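You operate a simulated robot arm through the tools that you are given. There is no shell and no other tool.

You run a simulated robot arm. Do the job below in one go: nothing can be reset, and whatever is moved stays where it is left.

TASK
Pile some things up. At the end: the silver tin from the top of the wash bench is in the soak tank, with the blue canister from there on top of it and the green scrub pad on top of that; one of the blue brushes from the top of the wash bench is in the soak tank; whatever was shut is shut again. Leave all else as you found it, and nothing knocked over.

Only the result counts: the job must be done as asked and must still hold three seconds after the hand-in. Knocking over, shifting, dropping, spilling or breaking anything else fails it.

THE ROBOT
A 7-joint arm with a two-finger parallel gripper, fixed in place. Base frame: the origin is at the foot of the arm, x ahead of it, y to its left, z up; the work surface is at about z = 0.86. Units: m, degrees, N and s.
Its first joint turns from -149.0 to 149.0 degrees. Payload 3.43 kg.
The TCP is the grasp point between the finger pads, 0.03 m short of the fingertips. In the tool frame z runs along the fingers and y along their closing line. Largest opening 0.094 m; finger width 0.028, thickness 0.01; the body of the gripper, 0.05 by 0.096 m, starts 0.055 m behind the TCP.
Orientation is that of the tool frame in the base frame, as [roll, pitch, yaw] about the fixed x, y, z axes, in that order (R = Rz(yaw) Ry(pitch) Rx(roll)). With the fingers straight down and closing along the base's y, the tool's x points along the base's -x, its y along +y and its z along -z.

THE INTERFACE
- The arm moves only by the tool apply_moves. Its argument "rows" is one flat list of numbers, 7 for each row, row after row: the shift along the tool's x, y, z in m, then the turn, a rotation vector about the tool's x, y, z in degrees, then the opening, from 0 (shut) to 1 (fully open). In form: [dx, dy, dz, wx, wy, wz, fingers, dx, dy, dz, wx, wy, wz, fingers, ...]. A call has 1 to 20 rows; each row is the pose to reach, as a shift and turn from the pose commanded when the call began, along the tool's axes at that moment. Rows are played at 5 a second. More than 0.05 m and 8.6 degrees between two rows, or a gripper value outside its range, and nothing of the call is played. A pose out of reach is approached as far as the arm can. The call stops where the force on the tool passes 40 N (or 10 N more than at its start, if that is more) or the arm is blocked; 0.2 s more then pass. The fingers move at their own pace (about 0.045 m/s each) and stop on an object; they squeeze with about 31 N. The grip force told is the motor's: it shows also when the fingers shut on nothing. Time passes only in rows, and 0.2 s behind the last, so rows that repeat a pose let the fingers close. It gives the time, the measured TCP pose, the force on the tool (base axes), the opening and the grip force at its end, in the units of the frame above (readings bear some noise), with the torque about the TCP (base axes, N m) and any sound that the robot's microphone picked up.
- Cameras (640 x 400 px; columns grow to the right, rows downward): "scene" is fixed at [0.2184, 0.6473, 1.4326]; the picture's right is [-0.31, -0.95, 0.00], its down [-0.81, 0.26, -0.52] and it looks along [0.49, -0.16, -0.85] (base axes); focal length 214 px, centre (320, 200). "wrist" rides on the gripper at [0.076, 0.014, -0.103] in the tool frame; the picture's right is [-0.18, 0.98, 0.00], its down [-0.75, -0.14, -0.64] and it looks along [-0.63, -0.12, 0.77] (tool axes); focal length 243 px, centre (320, 200). There is no depth. A picture from a camera that has moved, and an enlarged one, comes with that camera's place and axes in the base frame and with its lens.
- capture(camera): a new picture of that camera. The clock stands still meanwhile.
- inspect(camera, box): a new picture of the part [left, top, right, bottom] of that camera's present view, enlarged. The clock stands still meanwhile.
- hand_in(): hands the job in; it is judged then, once.

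Places have to be worked out from the pictures, the camera data and where the tool is seen. Open the gripper and draw the arm clear of the work before you hand the job in, unless the task says otherwise.

The tools are called after "Request:" as name(argument=value, ...) on one line, values as JSON. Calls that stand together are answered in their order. apply_moves: Moves the arm, as the interface text tells. Its arguments: {"type":"object","properties":{"rows":{"type":"array","items":{"type":"number"}}},"required":["rows"]} The other tools are called the same way: capture (camera) takes a picture; inspect (camera, box) takes an enlarged picture of a part of a camera's view; hand_in () hands the job in.

At the start:

```text
time_s: 0.0
tcp_pos: [0.7252, 0.6709, 1.1383]
ee_rot: [-180.0, -0.1, 180.0]
ft_force: [0.7, 0.6, -0.3]
torque: [-0.02, 0.01, 0.01]
grip_width: 0.094
gripper_force: 0.2
```

scene: 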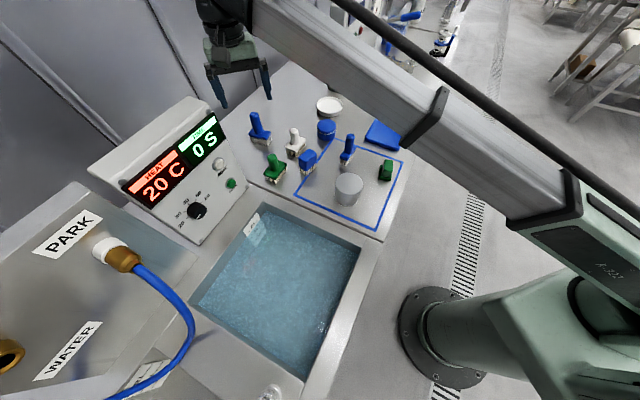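
wrist: 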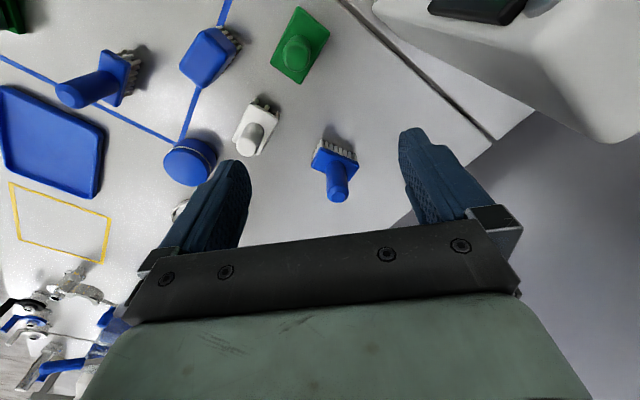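

I start by looking at the scene and enlarging the bench and tank area to identify each item.

Request:
inspect(camera="scene", box=[230, 80, 430, 240])

Request:
inspect(camera="scene", box=[80, 200, 400, 400])

Request:
capture(camera="wrist")

```text
2.50 times, centred on (330, 160) of scene
camera zoom: at [0.2184, 0.6473, 1.4326], right [-0.31, -0.95, 0.0], down [-0.81, 0.26, -0.52], along [0.49, -0.16, -0.85], focal length 536 px, centre (295, 300)
```

zoom: 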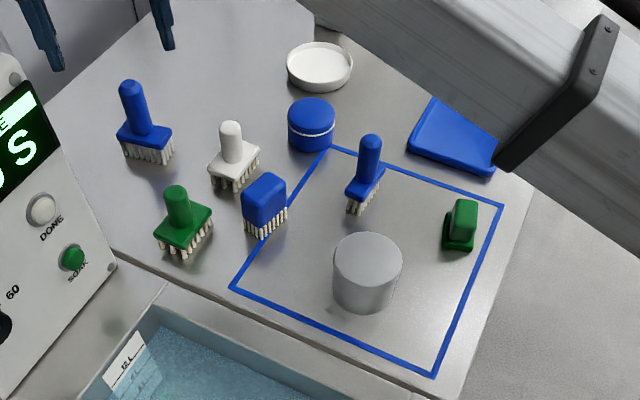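

```text
2.00 times, centred on (240, 300) of scene
camera zoom: at [0.2184, 0.6473, 1.4326], right [-0.31, -0.95, 0.0], down [-0.81, 0.26, -0.52], along [0.49, -0.16, -0.85], focal length 429 px, centre (480, 0)
```

zoom: 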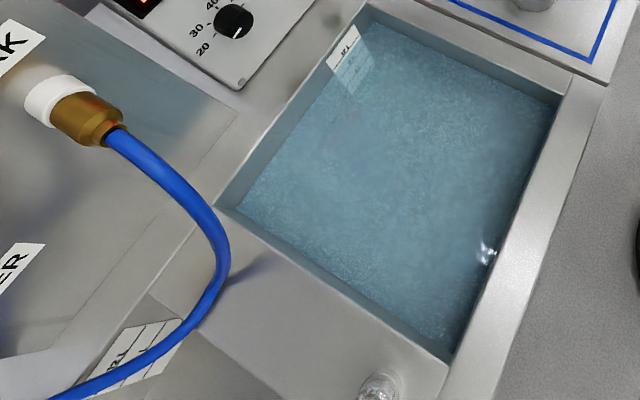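

```text
taken
camera wrist: at [0.6485, 0.6853, 1.2402], right [0.18, 0.98, 0.0], down [0.75, -0.14, 0.64], along [0.63, -0.12, -0.77], focal length 243 px, centre (320, 200)
```

wrist: 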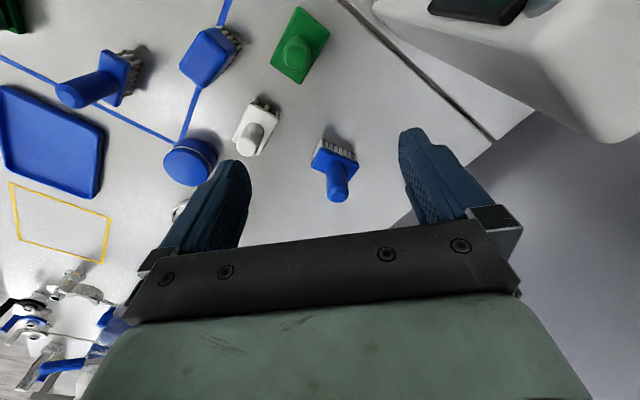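

The tank looks like a square turned about 45° and centred near (0.36, 0.71). I'll enlarge details to tell the pad from the brushes and to see whether anything, such as a lid over the tank, is shut.

Request:
inspect(camera="scene", box=[360, 140, 420, 200])

Request:
inspect(camera="scene", box=[240, 100, 340, 190])

Request:
inspect(camera="scene", box=[220, 340, 320, 400])

Request:
inspect(camera="scene", box=[0, 180, 200, 400])

Request:
inspect(camera="scene", box=[180, 195, 380, 385])

Request:
inspect(camera="wrist", box=[0, 0, 200, 140])

Request:
inspect(camera="wrist", box=[160, 0, 400, 220])

```text
6.67 times, centred on (390, 170) of scene
camera zoom: at [0.2184, 0.6473, 1.4326], right [-0.31, -0.95, 0.0], down [-0.81, 0.26, -0.52], along [0.49, -0.16, -0.85], focal length 1430 px, centre (-147, 400)
```

zoom: 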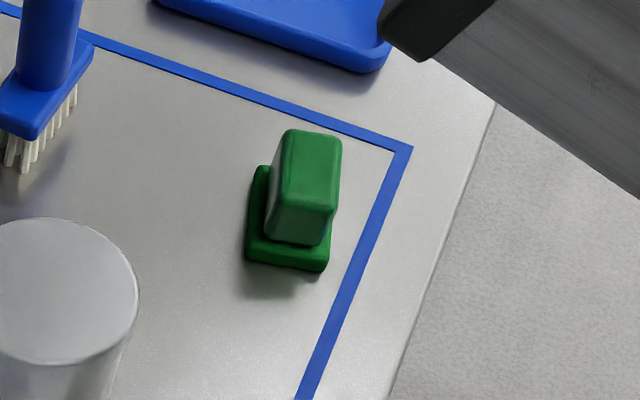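

```text
4.44 times, centred on (290, 145) of scene
camera zoom: at [0.2184, 0.6473, 1.4326], right [-0.31, -0.95, 0.0], down [-0.81, 0.26, -0.52], along [0.49, -0.16, -0.85], focal length 953 px, centre (453, 444)
```

zoom: 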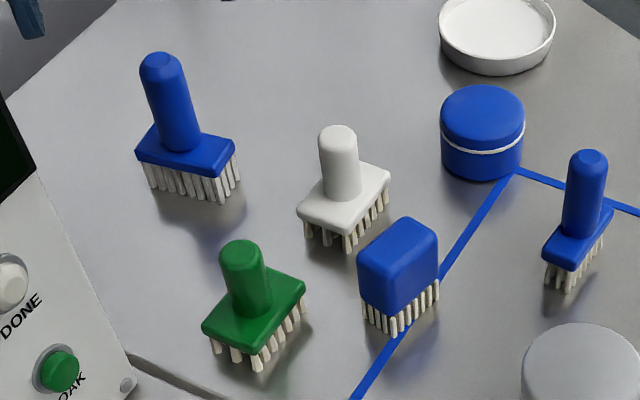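

```text
6.40 times, centred on (270, 370) of scene
camera zoom: at [0.2184, 0.6473, 1.4326], right [-0.31, -0.95, 0.0], down [-0.81, 0.26, -0.52], along [0.49, -0.16, -0.85], focal length 1373 px, centre (640, -888)
```

zoom: 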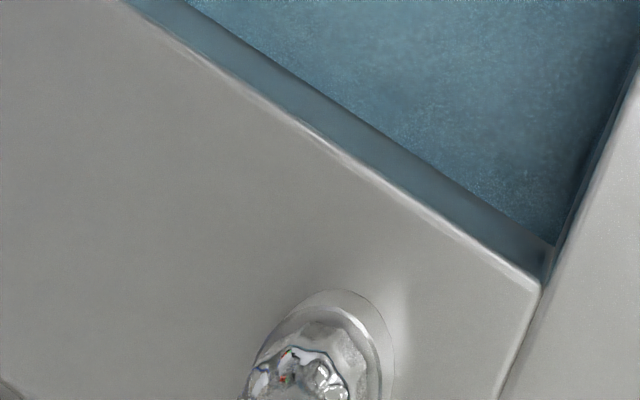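

```text
1.82 times, centred on (100, 290) of scene
camera zoom: at [0.2184, 0.6473, 1.4326], right [-0.31, -0.95, 0.0], down [-0.81, 0.26, -0.52], along [0.49, -0.16, -0.85], focal length 390 px, centre (720, 36)
```

zoom: 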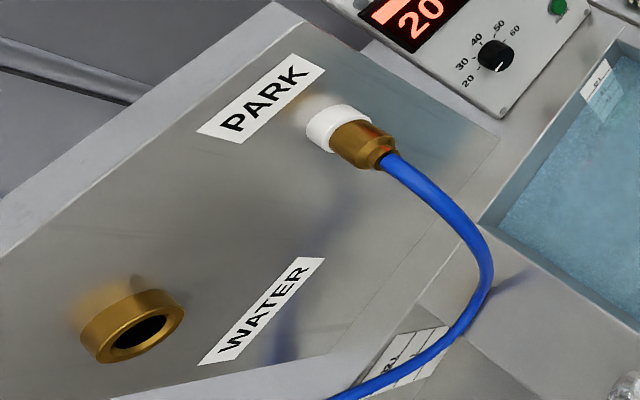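

```text
2.11 times, centred on (280, 290) of scene
camera zoom: at [0.2184, 0.6473, 1.4326], right [-0.31, -0.95, 0.0], down [-0.81, 0.26, -0.52], along [0.49, -0.16, -0.85], focal length 452 px, centre (404, 10)
```

zoom: 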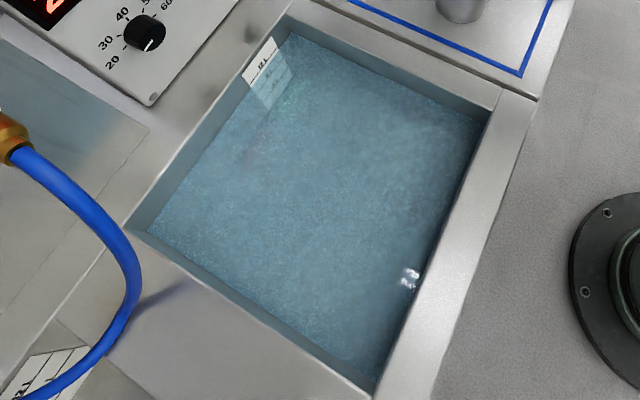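

```text
2.86 times, centred on (100, 70) of wrist
camera zoom: at [0.6485, 0.6853, 1.2402], right [0.18, 0.98, 0.0], down [0.75, -0.14, 0.64], along [0.63, -0.12, -0.77], focal length 693 px, centre (949, 571)
```

zoom: 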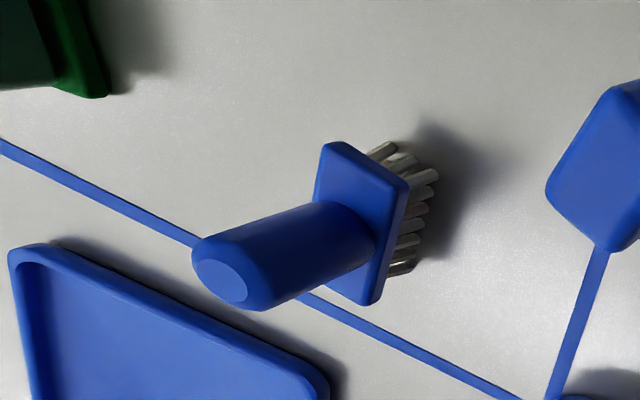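

```text
1.82 times, centred on (280, 110) of wrist
camera zoom: at [0.6485, 0.6853, 1.2402], right [0.18, 0.98, 0.0], down [0.75, -0.14, 0.64], along [0.63, -0.12, -0.77], focal length 441 px, centre (393, 364)
```

zoom: 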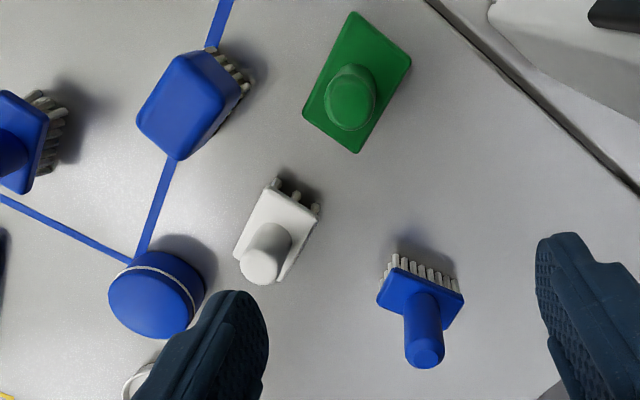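

The calibration checks out: the projected fingertips match the picture. Next I enlarge the tin, canister and pad for finer position estimates.

Request:
inspect(camera="scene", box=[325, 160, 373, 220])

Request:
inspect(camera="scene", box=[308, 110, 348, 150])

Request:
inspect(camera="scene", box=[370, 150, 402, 190])

Request:
inspect(camera="scene", box=[242, 105, 282, 155])

Request:
inspect(camera="scene", box=[330, 125, 370, 175])

```text
6.67 times, centred on (349, 190) of scene
camera zoom: at [0.2184, 0.6473, 1.4326], right [-0.31, -0.95, 0.0], down [-0.81, 0.26, -0.52], along [0.49, -0.16, -0.85], focal length 1430 px, centre (127, 267)
```

zoom: 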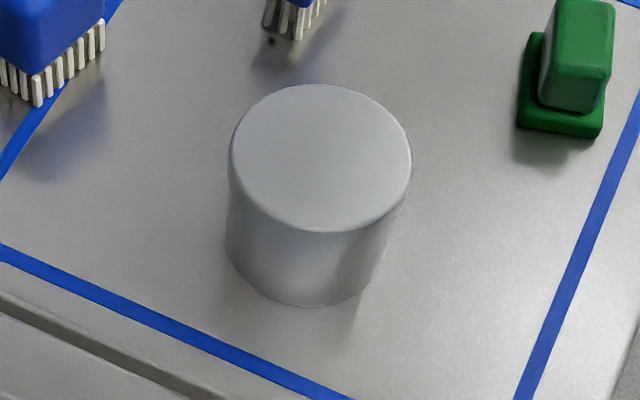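

```text
10.00 times, centred on (328, 130) of scene
camera zoom: at [0.2184, 0.6473, 1.4326], right [-0.31, -0.95, 0.0], down [-0.81, 0.26, -0.52], along [0.49, -0.16, -0.85], focal length 2145 px, centre (240, 900)
```

zoom: 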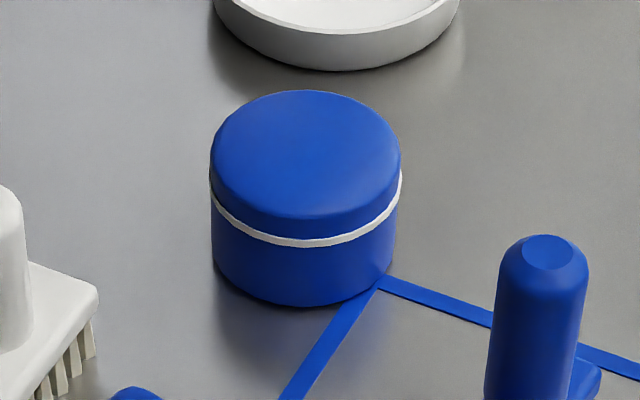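

```text
10.00 times, centred on (386, 170) of scene
camera zoom: at [0.2184, 0.6473, 1.4326], right [-0.31, -0.95, 0.0], down [-0.81, 0.26, -0.52], along [0.49, -0.16, -0.85], focal length 2145 px, centre (-340, 500)
```

zoom: 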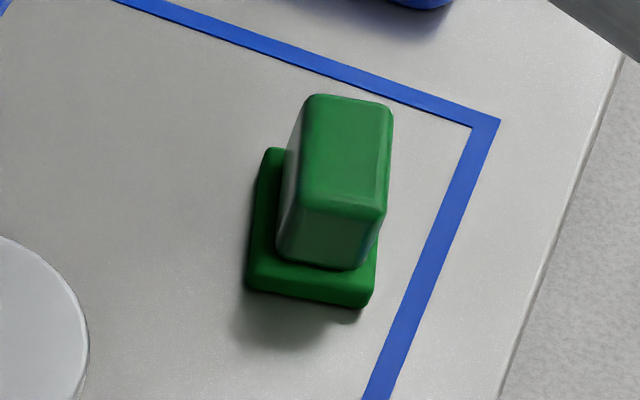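

```text
8.00 times, centred on (262, 130) of scene
camera zoom: at [0.2184, 0.6473, 1.4326], right [-0.31, -0.95, 0.0], down [-0.81, 0.26, -0.52], along [0.49, -0.16, -0.85], focal length 1716 px, centre (784, 760)
```

zoom: 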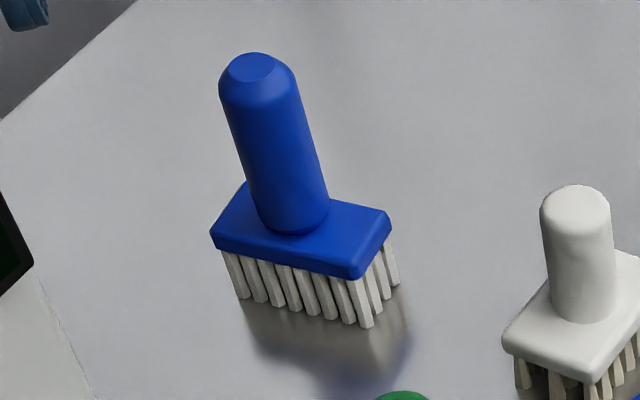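

```text
8.00 times, centred on (350, 150) of scene
camera zoom: at [0.2184, 0.6473, 1.4326], right [-0.31, -0.95, 0.0], down [-0.81, 0.26, -0.52], along [0.49, -0.16, -0.85], focal length 1716 px, centre (80, 600)
```

zoom: 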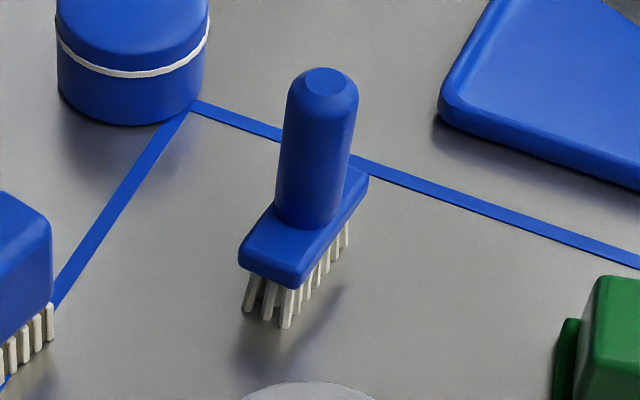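

The square-area blue brush, tin, canister and pad are all within reach; the far-left brush, about 1.09 m out, is not. I estimate the tin at about (0.537, 0.455), 8 cm across with its top near z 0.923, and I move above it first.

Request:
apply_moves(rows=[0.0235, -0.027, 0, 0, 0, 0, 1, 0.047, -0.054, 0, 0, 0, 0, 1, 0.0705, -0.081, 0, 0, 0, 0, 1, 0.094, -0.108, 0, 0, 0, 0, 1, 0.1175, -0.135, 0, 0, 0, 0, 1, 0.141, -0.162, 0, 0, 0, 0, 1, 0.1645, -0.189, 0, 0, 0, 0, 1, 0.188, -0.216, 0, 0, 0, 0, 1, 0.188, -0.216, 0.03, 0, 0, 0, 1, 0.188, -0.216, 0.06, 0, 0, 0, 1, 0.188, -0.216, 0.088, 0, 0, 0, 1, 0.188, -0.216, 0.088, 0, 0, 0, 1])

```text
time_s: 2.6
tcp_pos: [0.5384, 0.4562, 1.0494]
ee_rot: [-180.0, -0.1, -179.9]
ft_force: [0.3, -0.2, 0.1]
torque: [-0.01, 0.0, -0.05]
grip_width: 0.0937
gripper_force: 0.0
out of reach, approached as far as the arm can: row 8
```

The arm is above the tin, with one waypoint a little high for its reach. I check the alignment with both cameras.

Request:
capture(camera="wrist")

Request:
capture(camera="scene")

```text
taken
camera wrist: at [0.4609, 0.4703, 1.1518], right [0.18, 0.98, 0.0], down [0.75, -0.14, 0.64], along [0.63, -0.12, -0.77], focal length 243 px, centre (320, 200)
```

wrist: 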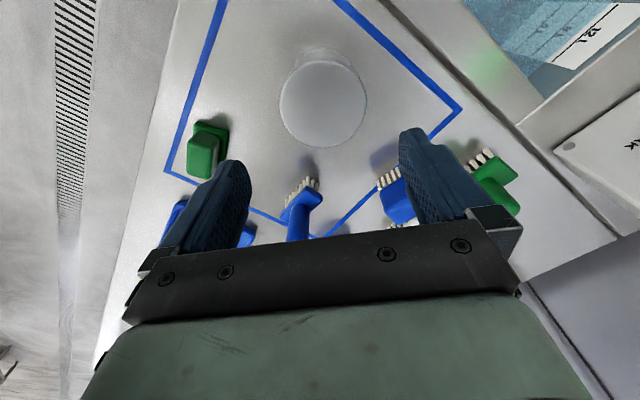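

```text
taken
```

scene: 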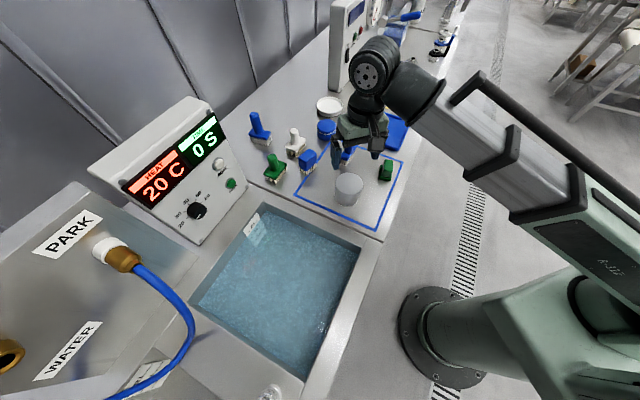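

I enlarge the tin in the wrist view to refine its centre.

Request:
inspect(camera="wrist", box=[260, 30, 390, 160])

Request:
inspect(camera="wrist", box=[440, 0, 640, 130])

```text
3.08 times, centred on (325, 95) of wrist
camera zoom: at [0.4609, 0.4703, 1.1518], right [0.18, 0.98, 0.0], down [0.75, -0.14, 0.64], along [0.63, -0.12, -0.77], focal length 746 px, centre (305, 523)
```

zoom: 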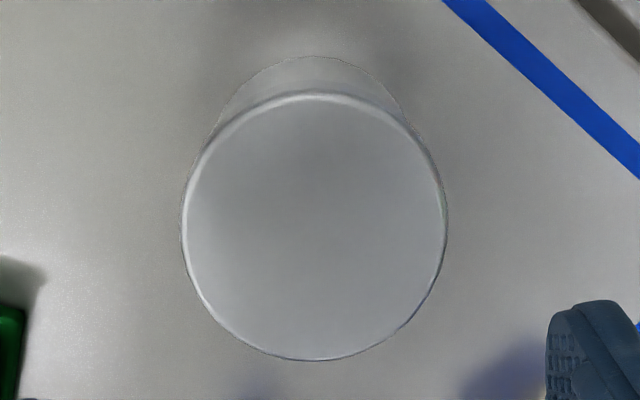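

```text
3.08 times, centred on (540, 65) of wrist
camera zoom: at [0.4609, 0.4703, 1.1518], right [0.18, 0.98, 0.0], down [0.75, -0.14, 0.64], along [0.63, -0.12, -0.77], focal length 746 px, centre (-357, 615)
```

zoom: 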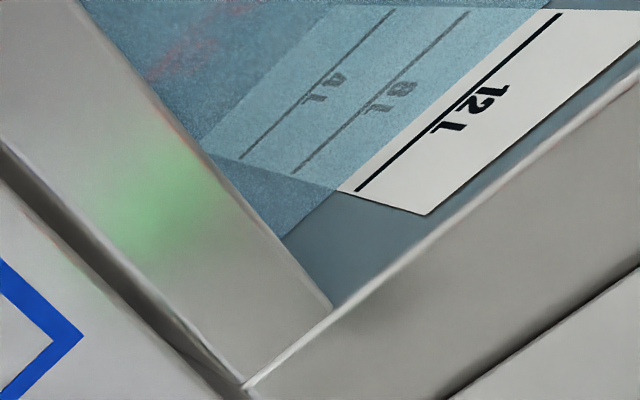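

The water sits at the 12 L line and the tin reads as centred near (0.536, 0.457). I nudge over and lower gently around it with the fingers open.

Request:
apply_moves(rows=[0.0018, 0.0015, 0.03, 0, 0, 0, 1, 0.0018, 0.0015, 0.06, 0, 0, 0, 1, 0.0018, 0.0015, 0.08, 0, 0, 0, 1, 0.0018, 0.0015, 0.09, 0, 0, 0, 1, 0.0018, 0.0015, 0.1, 0, 0, 0, 1, 0.0018, 0.0015, 0.11, 0, 0, 0, 1, 0.0018, 0.0015, 0.12, 0, 0, 0, 1, 0.0018, 0.0015, 0.13, 0, 0, 0, 1, 0.0018, 0.0015, 0.14, 0, 0, 0, 1, 0.0018, 0.0015, 0.148, 0, 0, 0, 1])

Request:
capture(camera="wrist")

Request:
inspect(camera="scene", box=[310, 100, 430, 220])

```text
time_s: 3.7
tcp_pos: [0.5362, 0.4561, 0.9599]
ee_rot: [-180.0, 0.2, 179.9]
ft_force: [-7.0, -3.1, 21.1]
torque: [-0.36, 0.11, 0.0]
grip_width: 0.094
gripper_force: 0.1
stopped in row 5: the force on the tool passed its limit at 62 N (the readings are from after the stop); the commanded pose is now the measured one
```

```text
taken
camera wrist: at [0.4587, 0.4708, 1.062], right [0.18, 0.98, 0.0], down [0.75, -0.14, 0.64], along [0.63, -0.12, -0.76], focal length 243 px, centre (320, 200)
```

wrist: 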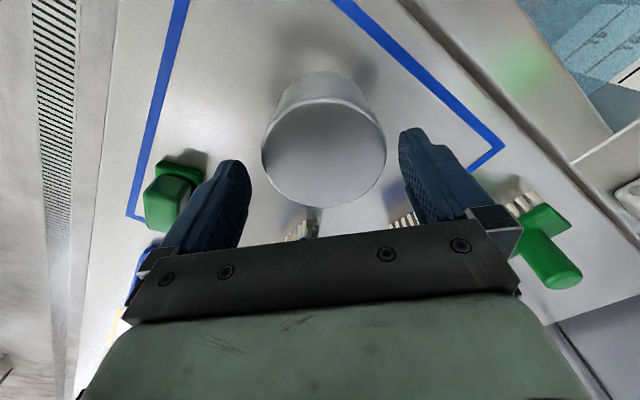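

```text
3.33 times, centred on (370, 160) of scene
camera zoom: at [0.2184, 0.6473, 1.4326], right [-0.31, -0.95, 0.0], down [-0.81, 0.26, -0.52], along [0.49, -0.16, -0.85], focal length 715 px, centre (153, 333)
```

zoom: 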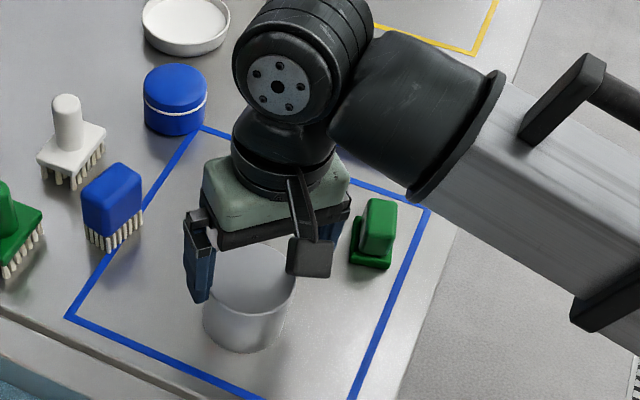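

The tool met about 60 N at TCP z of 0.96, with the fingertips near 0.93. That is unexpected, because the fingers look clear of the tin, so I look closely before doing anything else.

Request:
inspect(camera="wrist", box=[220, 60, 440, 240])

Request:
inspect(camera="scene", box=[325, 125, 400, 215])

Request:
capture(camera="scene")

```text
2.22 times, centred on (330, 150) of wrist
camera zoom: at [0.4587, 0.4708, 1.062], right [0.18, 0.98, 0.0], down [0.75, -0.14, 0.64], along [0.63, -0.12, -0.76], focal length 539 px, centre (298, 311)
```

zoom: 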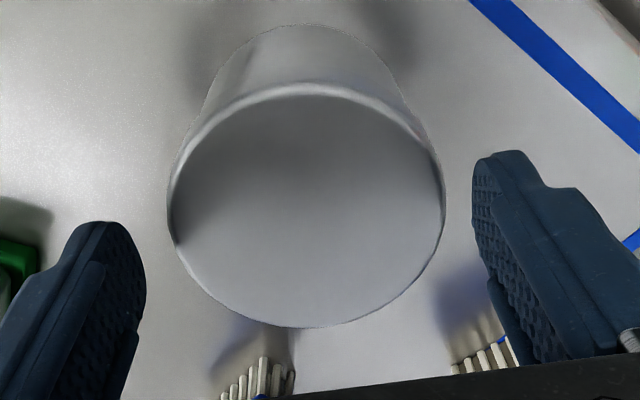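

```text
4.44 times, centred on (362, 170) of scene
camera zoom: at [0.2184, 0.6473, 1.4326], right [-0.31, -0.95, 0.0], down [-0.81, 0.26, -0.52], along [0.49, -0.16, -0.85], focal length 953 px, centre (131, 333)
```

zoom: 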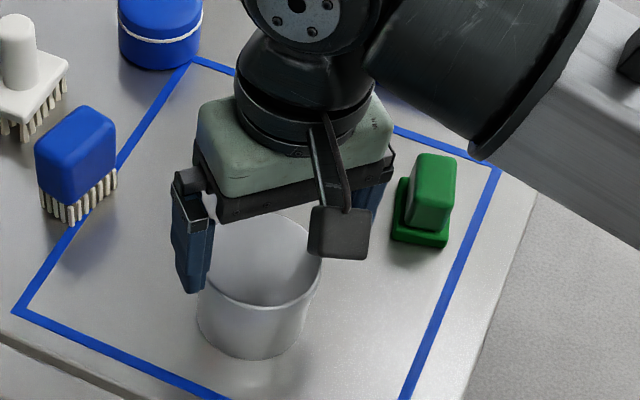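

```text
taken
```

scene: 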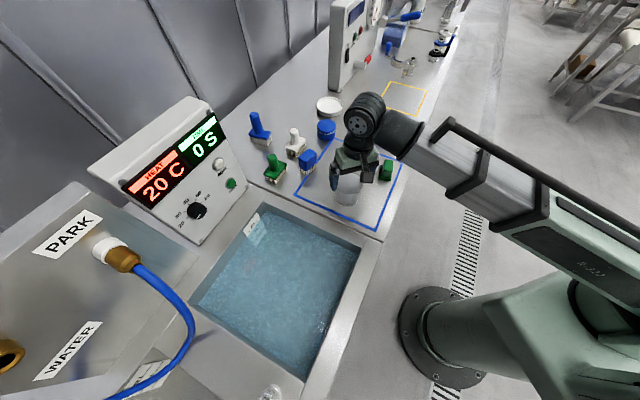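

In the pictures the fingertips look free of the tin. I hold still for two rows to see whether the force is a steady contact or a passing spike.

Request:
apply_moves(rows=[0, 0, 0, 0, 0, 0, 1, 0, 0, 0, 0, 0, 0, 1])

```text
time_s: 4.3
tcp_pos: [0.5363, 0.4548, 0.9583]
ee_rot: [180.0, 0.2, -180.0]
ft_force: [-7.2, -3.7, 31.2]
torque: [-0.7, 0.1, -0.07]
grip_width: 0.0942
gripper_force: 0.1
```

The force is steady at about 31 N upward, so this is a real contact. I back up 2 cm to see whether it vanishes.

Request:
apply_moves(rows=[0, 0, -0.005, 0, 0, 0, 1, 0, 0, -0.01, 0, 0, 0, 1, 0, 0, -0.015, 0, 0, 0, 1, 0, 0, -0.02, 0, 0, 0, 1, 0, 0, -0.02, 0, 0, 0, 1])

Request:
inspect(camera="scene", box=[325, 125, 400, 215])

Request:
capture(camera="wrist")

```text
time_s: 5.5
tcp_pos: [0.5363, 0.4569, 0.9796]
ee_rot: [179.9, 0.1, -179.9]
ft_force: [0.2, 0.1, 0.3]
torque: [-0.02, -0.01, -0.02]
grip_width: 0.0937
gripper_force: 0.0
```

```text
4.44 times, centred on (362, 170) of scene
camera zoom: at [0.2184, 0.6473, 1.4326], right [-0.31, -0.95, 0.0], down [-0.81, 0.26, -0.52], along [0.49, -0.16, -0.85], focal length 953 px, centre (131, 333)
```

zoom: 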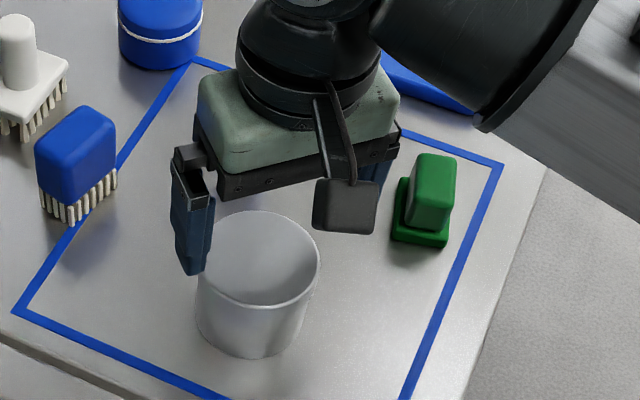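

```text
taken
camera wrist: at [0.4597, 0.4714, 1.0806], right [0.18, 0.98, 0.0], down [0.75, -0.14, 0.64], along [0.63, -0.12, -0.76], focal length 243 px, centre (320, 200)
```

wrist: 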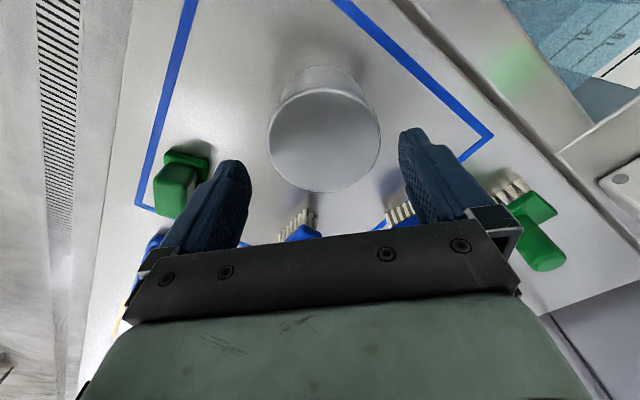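

Raised 2 cm, the tool is free again, so the open fingers were meeting something at about the tin's top level even though the pictures show a gap. I turn the gripper about 45° to line up with the bench axes and try again slowly.

Request:
apply_moves(rows=[0, 0, 0, 0, 0, 7.5, 1, 0, 0, 0, 0, 0, 15, 1, 0, 0, 0, 0, 0, 22.5, 1, 0, 0, 0, 0, 0, 30, 1, 0, 0, 0, 0, 0, 37.5, 1, 0, 0, 0, 0, 0, 45, 1, 0, 0, 0, 0, 0, 45, 1])

Request:
capture(camera="wrist")

Request:
inspect(camera="scene", box=[325, 125, 400, 215])

```text
time_s: 7.1
tcp_pos: [0.5364, 0.4572, 0.9795]
ee_rot: [179.8, 0.1, 135.0]
ft_force: [-0.2, 0.6, 0.2]
torque: [-0.01, 0.0, 0.03]
grip_width: 0.0938
gripper_force: 0.1
```

```text
taken
camera wrist: at [0.4921, 0.5211, 1.0811], right [0.83, 0.56, 0.0], down [0.43, -0.63, 0.64], along [0.36, -0.53, -0.77], focal length 243 px, centre (320, 200)
```

wrist: 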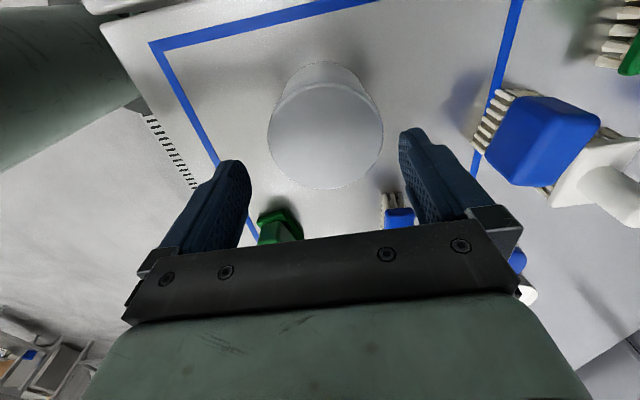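

```text
4.44 times, centred on (362, 170) of scene
camera zoom: at [0.2184, 0.6473, 1.4326], right [-0.31, -0.95, 0.0], down [-0.81, 0.26, -0.52], along [0.49, -0.16, -0.85], focal length 953 px, centre (131, 333)
```

zoom: 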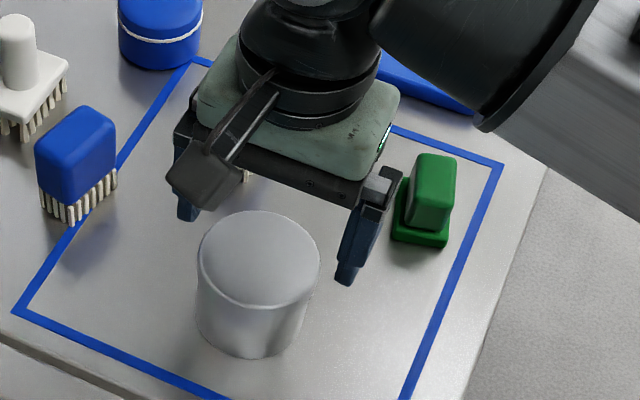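

Centring over the tin still looks good at this yaw. I lower slowly in 5 mm steps from here.

Request:
apply_moves(rows=[0, 0, 0.005, 0, 0, 0, 1, 0, 0, 0.01, 0, 0, 0, 1, 0, 0, 0.015, 0, 0, 0, 1, 0, 0, 0.02, 0, 0, 0, 1, 0, 0, 0.024, 0, 0, 0, 1, 0, 0, 0.028, 0, 0, 0, 1, 0, 0, 0.032, 0, 0, 0, 1, 0, 0, 0.036, 0, 0, 0, 1, 0, 0, 0.04, 0, 0, 0, 1])

```text
time_s: 9.1
tcp_pos: [0.5373, 0.4567, 0.9386]
ee_rot: [179.8, 0.1, 135.0]
ft_force: [0.3, -0.8, -0.1]
torque: [0.02, 0.01, 0.02]
grip_width: 0.094
gripper_force: 0.1
```

No contact this time with the fingertips beside the tin, so this yaw works. I continue down to TCP z of about 0.90 and then close the fingers.

Request:
apply_moves(rows=[0, 0, 0.008, 0, 0, 0, 1, 0, 0, 0.016, 0, 0, 0, 1, 0, 0, 0.024, 0, 0, 0, 1, 0, 0, 0.032, 0, 0, 0, 1, 0, 0, 0.038, 0, 0, 0, 1, 0, 0, 0.038, 0, 0, 0, 1])

Request:
capture(camera="wrist")

Request:
inspect(camera="scene", box=[325, 125, 400, 215])

```text
time_s: 10.5
tcp_pos: [0.5363, 0.4571, 0.9009]
ee_rot: [179.9, 0.1, 135.1]
ft_force: [-0.6, 0.7, 0.5]
torque: [0.01, 0.0, 0.0]
grip_width: 0.094
gripper_force: 0.1
```

```text
taken
camera wrist: at [0.4919, 0.5214, 1.0027], right [0.83, 0.56, 0.0], down [0.43, -0.63, 0.64], along [0.37, -0.53, -0.77], focal length 243 px, centre (320, 200)
```

wrist: 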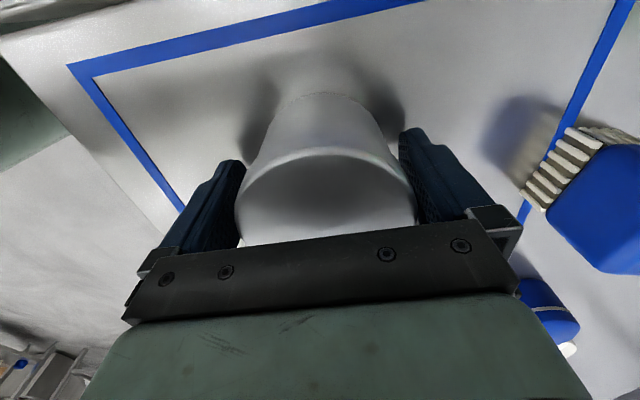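

```text
4.44 times, centred on (362, 170) of scene
camera zoom: at [0.2184, 0.6473, 1.4326], right [-0.31, -0.95, 0.0], down [-0.81, 0.26, -0.52], along [0.49, -0.16, -0.85], focal length 953 px, centre (131, 333)
```

zoom: 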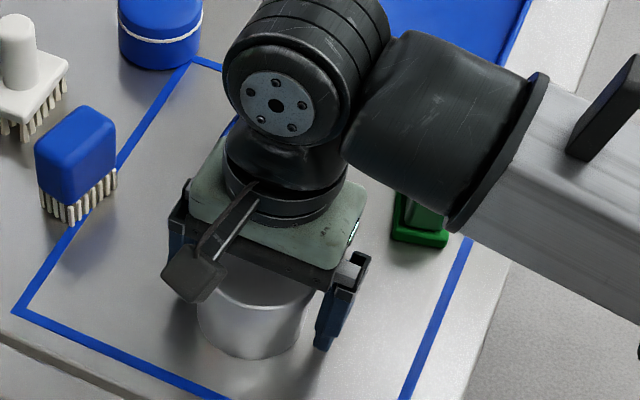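

The fingers straddle the tin cleanly. Now I close on it.

Request:
apply_moves(rows=[0, 0, 0, 0, 0, 0, 0, 0, 0, 0, 0, 0, 0, 0, 0, 0, 0, 0, 0, 0, 0, 0, 0, 0, 0, 0, 0, 0, 0, 0, 0, 0, 0, 0, 0])

```text
time_s: 11.7
tcp_pos: [0.5358, 0.4572, 0.9001]
ee_rot: [179.8, 0.2, 135.0]
ft_force: [1.1, -1.0, 0.4]
torque: [-0.06, 0.1, 0.05]
grip_width: 0.0868
gripper_force: 31.1
```

The grip closed at 0.087 m with 31 N. I check how it sits, then lift a little to confirm the hold.

Request:
inspect(camera="wrist", box=[200, 80, 440, 260])

Request:
apply_moves(rows=[0, 0, -0.005, 0, 0, 0, 0, 0, 0, -0.01, 0, 0, 0, 0, 0, 0, -0.02, 0, 0, 0, 0, 0, 0, -0.03, 0, 0, 0, 0, 0, 0, -0.03, 0, 0, 0, 0])

Request:
inspect(camera="scene", box=[325, 125, 400, 215])

Request:
capture(camera="wrist")

```text
2.22 times, centred on (320, 170) of wrist
camera zoom: at [0.4919, 0.5213, 1.0028], right [0.83, 0.56, 0.0], down [0.43, -0.63, 0.64], along [0.37, -0.53, -0.77], focal length 539 px, centre (320, 267)
```

zoom: 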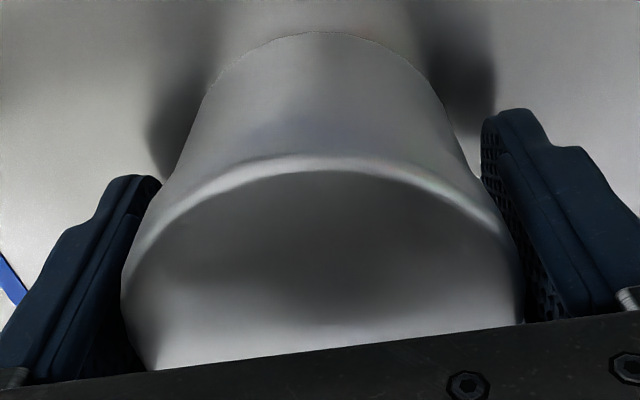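

```text
time_s: 12.9
tcp_pos: [0.5354, 0.4569, 0.931]
ee_rot: [179.8, 0.1, 135.0]
ft_force: [-0.3, -0.8, -2.6]
torque: [0.02, 0.02, 0.0]
grip_width: 0.0866
gripper_force: 30.9
```

```text
4.44 times, centred on (362, 170) of scene
camera zoom: at [0.2184, 0.6473, 1.4326], right [-0.31, -0.95, 0.0], down [-0.81, 0.26, -0.52], along [0.49, -0.16, -0.85], focal length 953 px, centre (131, 333)
```

zoom: 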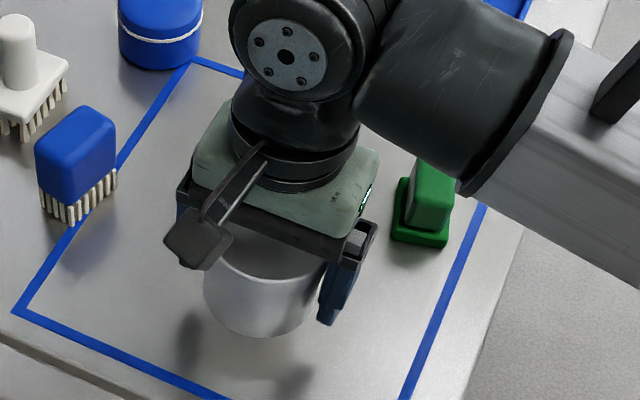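

```text
taken
camera wrist: at [0.4917, 0.5209, 1.033], right [0.83, 0.56, 0.0], down [0.43, -0.63, 0.64], along [0.36, -0.53, -0.77], focal length 243 px, centre (320, 200)
```

wrist: 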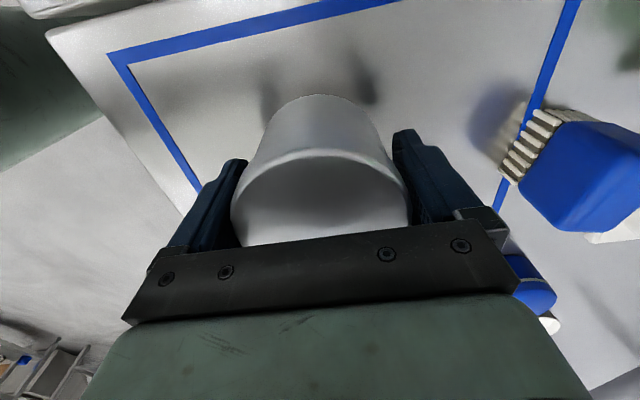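

The tin is held securely, with a weight of about 2.7 N. I lift to z of about 1.02 and carry it over the tank, aiming for roughly (0.385, 0.730).

Request:
apply_moves(rows=[0, 0, -0.03, 0, 0, 0, 0, 0, 0, -0.06, 0, 0, 0, 0, 0, 0, -0.09, 0, 0, 0, 0, 0.0299, 0.0087, -0.09, 0, 0, 0, 0, 0.0599, 0.0174, -0.09, 0, 0, 0, 0, 0.0898, 0.026, -0.09, 0, 0, 0, 0, 0.1198, 0.0347, -0.09, 0, 0, 0, 0, 0.1497, 0.0434, -0.09, 0, 0, 0, 0, 0.1796, 0.0521, -0.09, 0, 0, 0, 0, 0.2096, 0.0608, -0.09, 0, 0, 0, 0, 0.2395, 0.0694, -0.09, 0, 0, 0, 0, 0.2695, 0.0781, -0.09, 0, 0, 0, 0, 0.2994, 0.0868, -0.09, 0, 0, 0, 0, 0.2994, 0.0868, -0.09, 0, 0, 0, 0])

Request:
capture(camera="scene")

Request:
capture(camera="wrist")

```text
time_s: 15.9
tcp_pos: [0.3852, 0.7311, 1.0195]
ee_rot: [179.8, 0.1, 135.0]
ft_force: [0.4, 0.2, -1.5]
torque: [-0.01, 0.02, 0.0]
grip_width: 0.0864
gripper_force: 30.9
```

```text
taken
```

scene: 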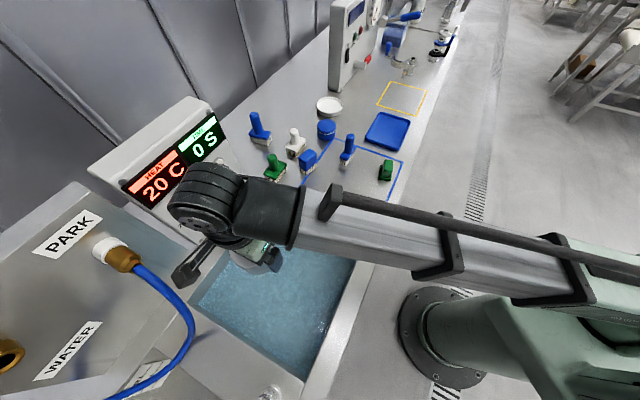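

```text
taken
camera wrist: at [0.3407, 0.7955, 1.1221], right [0.83, 0.56, 0.0], down [0.43, -0.63, 0.64], along [0.36, -0.53, -0.77], focal length 243 px, centre (320, 200)
```

wrist: 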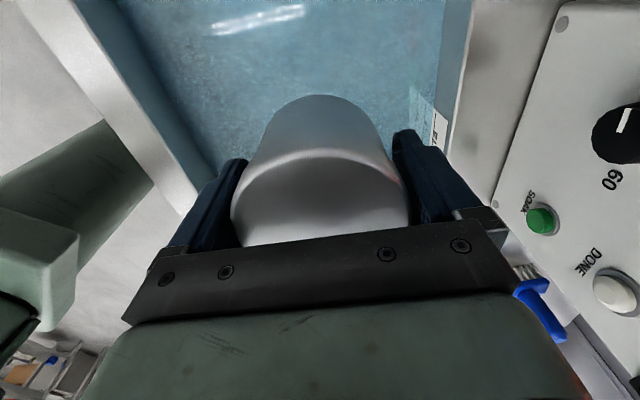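

The tin is over the tank with good clearance to the console and hose. I shift 2 cm away from the hose side and lower to TCP z of about 0.82, watching the force as it enters the water.

Request:
apply_moves(rows=[-0.0102, -0.0005, 0.01, 0, 0, 0, 0, -0.0204, -0.0009, 0.03, 0, 0, 0, 0, -0.0204, -0.0009, 0.055, 0, 0, 0, 0, -0.0204, -0.0009, 0.08, 0, 0, 0, 0, -0.0204, -0.0009, 0.105, 0, 0, 0, 0, -0.0204, -0.0009, 0.13, 0, 0, 0, 0, -0.0204, -0.0009, 0.15, 0, 0, 0, 0, -0.0204, -0.0009, 0.165, 0, 0, 0, 0, -0.0204, -0.0009, 0.18, 0, 0, 0, 0, -0.0204, -0.0009, 0.19, 0, 0, 0, 0, -0.0204, -0.0009, 0.2, 0, 0, 0, 0, -0.0204, -0.0009, 0.2, 0, 0, 0, 0])

Request:
capture(camera="scene")

Request:
capture(camera="wrist")

```text
time_s: 18.5
tcp_pos: [0.4007, 0.7156, 0.8193]
ee_rot: [179.9, 0.1, 134.9]
ft_force: [-0.4, 0.1, -2.2]
torque: [0.03, 0.01, 0.05]
grip_width: 0.0862
gripper_force: 30.8
```

```text
taken
```

scene: 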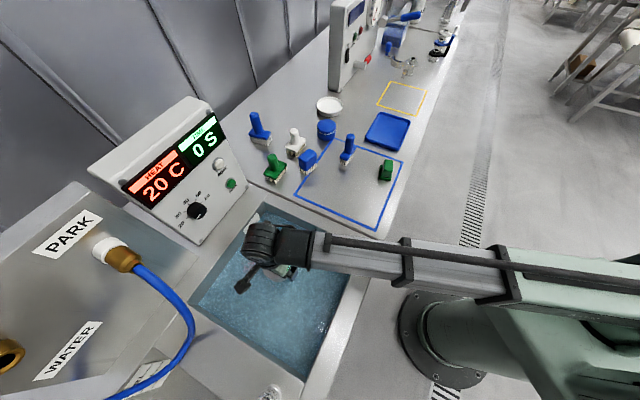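

```text
taken
camera wrist: at [0.3556, 0.7792, 0.9226], right [0.83, 0.56, 0.0], down [0.43, -0.63, 0.64], along [0.37, -0.53, -0.77], focal length 243 px, centre (320, 200)
```

wrist: 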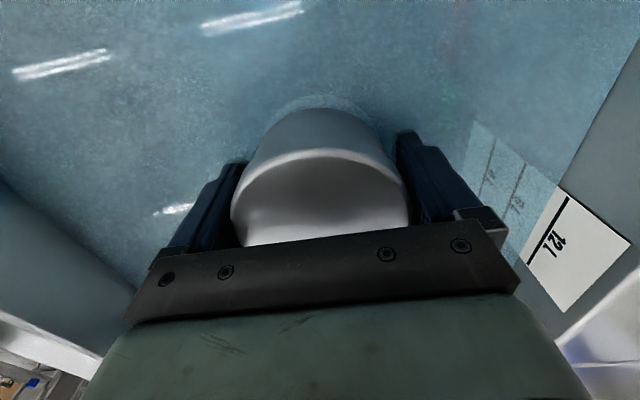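

The tin is entering the water with no notable buoyancy, reading 2.2 N. I keep lowering in small steps and watch for the floor.

Request:
apply_moves(rows=[0, 0, 0.005, 0, 0, 0, 0, 0, 0, 0.01, 0, 0, 0, 0, 0, 0, 0.015, 0, 0, 0, 0, 0, 0, 0.02, 0, 0, 0, 0, 0, 0, 0.025, 0, 0, 0, 0, 0, 0, 0.03, 0, 0, 0, 0, 0, 0, 0.035, 0, 0, 0, 0, 0, 0, 0.04, 0, 0, 0, 0, 0, 0, 0.04, 0, 0, 0, 0])

Request:
capture(camera="wrist")

```text
time_s: 20.5
tcp_pos: [0.4003, 0.7149, 0.7805]
ee_rot: [179.9, 0.0, 135.0]
ft_force: [0.0, 0.3, -2.6]
torque: [0.03, 0.0, -0.02]
grip_width: 0.0862
gripper_force: 30.9
```

```text
taken
camera wrist: at [0.3557, 0.7795, 0.8828], right [0.83, 0.56, 0.0], down [0.43, -0.63, 0.64], along [0.37, -0.53, -0.77], focal length 243 px, centre (320, 200)
```

wrist: 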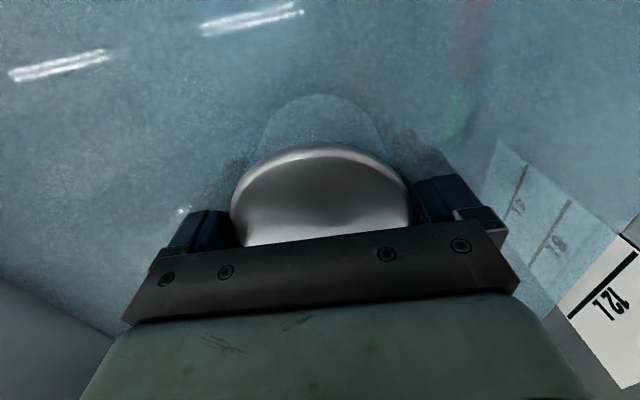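

The water level is about z 0.80, and there is still no contact. I continue lowering.

Request:
apply_moves(rows=[0, 0, 0.005, 0, 0, 0, 0, 0, 0, 0.01, 0, 0, 0, 0, 0, 0, 0.015, 0, 0, 0, 0, 0, 0, 0.02, 0, 0, 0, 0, 0, 0, 0.024, 0, 0, 0, 0, 0, 0, 0.028, 0, 0, 0, 0, 0, 0, 0.032, 0, 0, 0, 0, 0, 0, 0.032, 0, 0, 0, 0])

Request:
capture(camera="scene")

Request:
capture(camera="wrist")

```text
time_s: 22.3
tcp_pos: [0.4001, 0.7153, 0.748]
ee_rot: [179.8, 0.0, 135.0]
ft_force: [-0.5, 1.0, -1.9]
torque: [0.01, 0.02, 0.01]
grip_width: 0.0859
gripper_force: 31.0
```

```text
taken
```

scene: 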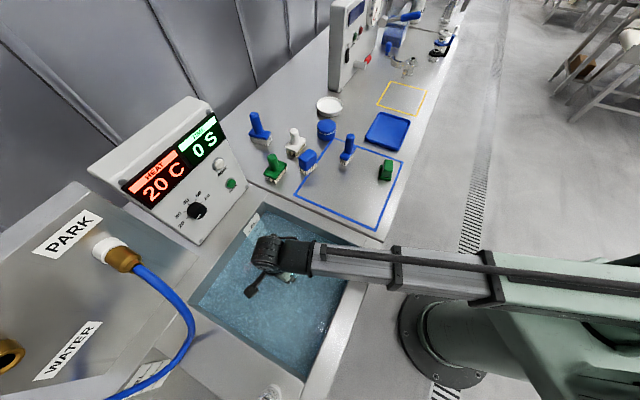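

```text
taken
camera wrist: at [0.3561, 0.7794, 0.8509], right [0.83, 0.56, 0.0], down [0.43, -0.63, 0.64], along [0.37, -0.53, -0.77], focal length 243 px, centre (320, 200)
```

wrist: 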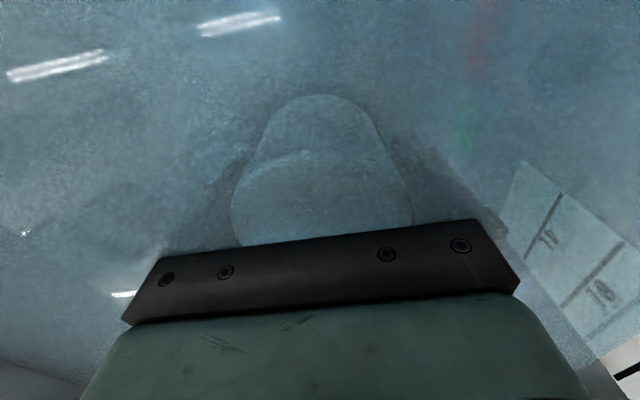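

The tin is now submerged and still free. I go on in 3 mm steps, short calls, until the floor is felt.

Request:
apply_moves(rows=[0, 0, 0.003, 0, 0, 0, 0, 0, 0, 0.006, 0, 0, 0, 0, 0, 0, 0.009, 0, 0, 0, 0, 0, 0, 0.012, 0, 0, 0, 0, 0, 0, 0.012, 0, 0, 0, 0])

```text
time_s: 23.5
tcp_pos: [0.4011, 0.7142, 0.7373]
ee_rot: [179.7, 0.0, 135.0]
ft_force: [0.4, -1.2, 23.8]
torque: [-0.2, 0.21, 0.57]
grip_width: 0.085
gripper_force: 31.4
```

The floor is reached: about 24 N upward at TCP z 0.737, so the tank floor is near z 0.697. I ease up 1.5 mm to shed the load, then open the fingers.

Request:
apply_moves(rows=[0, 0, -0.001, 0, 0, 0, 0, 0, 0, -0.002, 0, 0, 0, 0, 0, 0, -0.002, 0, 0, 0, 0])

```text
time_s: 24.3
tcp_pos: [0.4008, 0.7163, 0.738]
ee_rot: [179.8, 0.1, 135.0]
ft_force: [0.0, 0.1, -2.0]
torque: [0.0, -0.02, 0.01]
grip_width: 0.0848
gripper_force: 31.0
```

The load is gone, with the tin barely at the floor. I lower 1 mm and open the fingers.

Request:
apply_moves(rows=[0, 0, 0.001, 0, 0, 0, 0, 0, 0, 0.001, 0, 0, 0, 0.5, 0, 0, 0.001, 0, 0, 0, 1, 0, 0, 0.001, 0, 0, 0, 1, 0, 0, 0.001, 0, 0, 0, 1, 0, 0, 0.001, 0, 0, 0, 1])

```text
time_s: 25.7
tcp_pos: [0.4018, 0.7154, 0.7376]
ee_rot: [179.8, 0.1, 135.0]
ft_force: [0.2, -0.2, 0.7]
torque: [0.02, 0.05, -0.01]
grip_width: 0.0941
gripper_force: 0.0
```

Released. I rise slowly and watch for any drag on the tin.

Request:
apply_moves(rows=[0, 0, -0.004, 0, 0, 0, 1, 0, 0, -0.008, 0, 0, 0, 1, 0, 0, -0.014, 0, 0, 0, 1, 0, 0, -0.02, 0, 0, 0, 1, 0, 0, -0.03, 0, 0, 0, 1, 0, 0, -0.04, 0, 0, 0, 1, 0, 0, -0.05, 0, 0, 0, 1, 0, 0, -0.06, 0, 0, 0, 1])

Request:
capture(camera="wrist")

```text
time_s: 27.5
tcp_pos: [0.402, 0.7153, 0.7981]
ee_rot: [179.8, 0.1, 135.0]
ft_force: [-0.3, -1.1, 0.5]
torque: [0.02, 0.04, -0.03]
grip_width: 0.094
gripper_force: 0.0
```

```text
taken
camera wrist: at [0.3567, 0.7795, 0.9003], right [0.83, 0.56, 0.0], down [0.43, -0.63, 0.64], along [0.37, -0.53, -0.77], focal length 243 px, centre (320, 200)
```

wrist: 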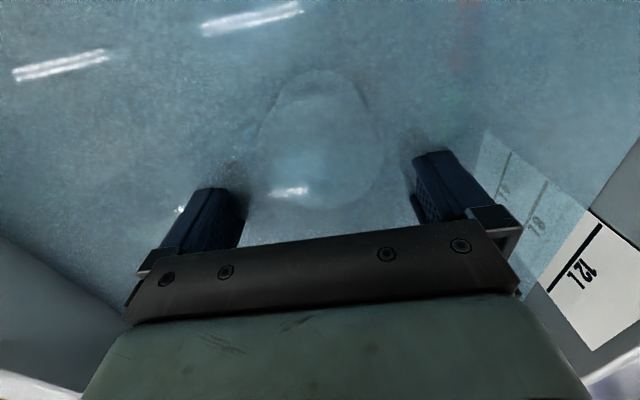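

The tin stands upright on the floor. Next I fetch the blue brush in the square, with its handle near (0.680, 0.396), going up to z of about 1.06 and over.

Request:
apply_moves(rows=[0, 0, -0.044, 0, 0, 0, 1, 0, 0, -0.088, 0, 0, 0, 1, 0, 0, -0.132, 0, 0, 0, 1, 0, 0, -0.176, 0, 0, 0, 1, 0, 0, -0.22, 0, 0, 0, 1, 0, 0, -0.262, 0, 0, 0, 1, -0.0384, -0.0026, -0.262, 0, 0, 0, 1, -0.0769, -0.0051, -0.262, 0, 0, 0, 1, -0.1153, -0.0077, -0.262, 0, 0, 0, 1, -0.1538, -0.0103, -0.262, 0, 0, 0, 1, -0.1922, -0.0129, -0.262, 0, 0, 0, 1, -0.2307, -0.0154, -0.262, 0, 0, 0, 1, -0.2691, -0.018, -0.262, 0, 0, 0, 1, -0.3076, -0.0206, -0.262, 0, 0, 0, 1, -0.346, -0.0232, -0.262, 0, 0, 0, 1, -0.3845, -0.0257, -0.262, 0, 0, 0, 1, -0.4229, -0.0283, -0.262, 0, 0, 0, 1, -0.4229, -0.0283, -0.262, 0, 0, 0, 1])

Request:
capture(camera="wrist")

Request:
capture(camera="scene")

```text
time_s: 31.3
tcp_pos: [0.6779, 0.3945, 1.0584]
ee_rot: [179.7, 0.1, 135.0]
ft_force: [-0.1, -0.6, -0.6]
torque: [0.01, -0.01, -0.01]
grip_width: 0.0941
gripper_force: 0.1
```

```text
taken
camera wrist: at [0.634, 0.4592, 1.1618], right [0.83, 0.56, 0.0], down [0.43, -0.63, 0.64], along [0.37, -0.53, -0.77], focal length 243 px, centre (320, 200)
```

wrist: 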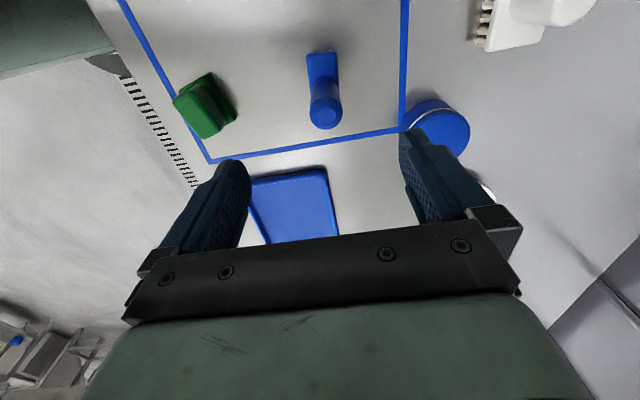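

```text
taken
```

scene: 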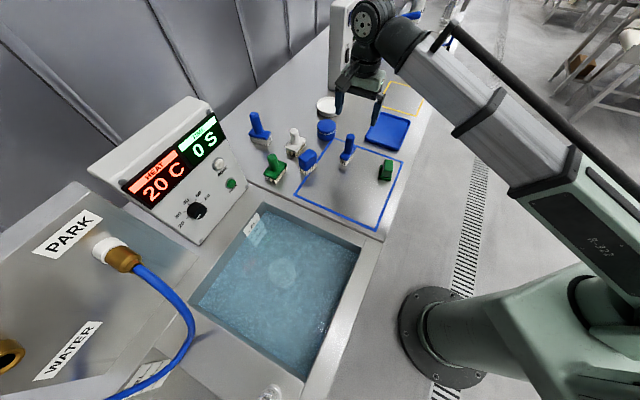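

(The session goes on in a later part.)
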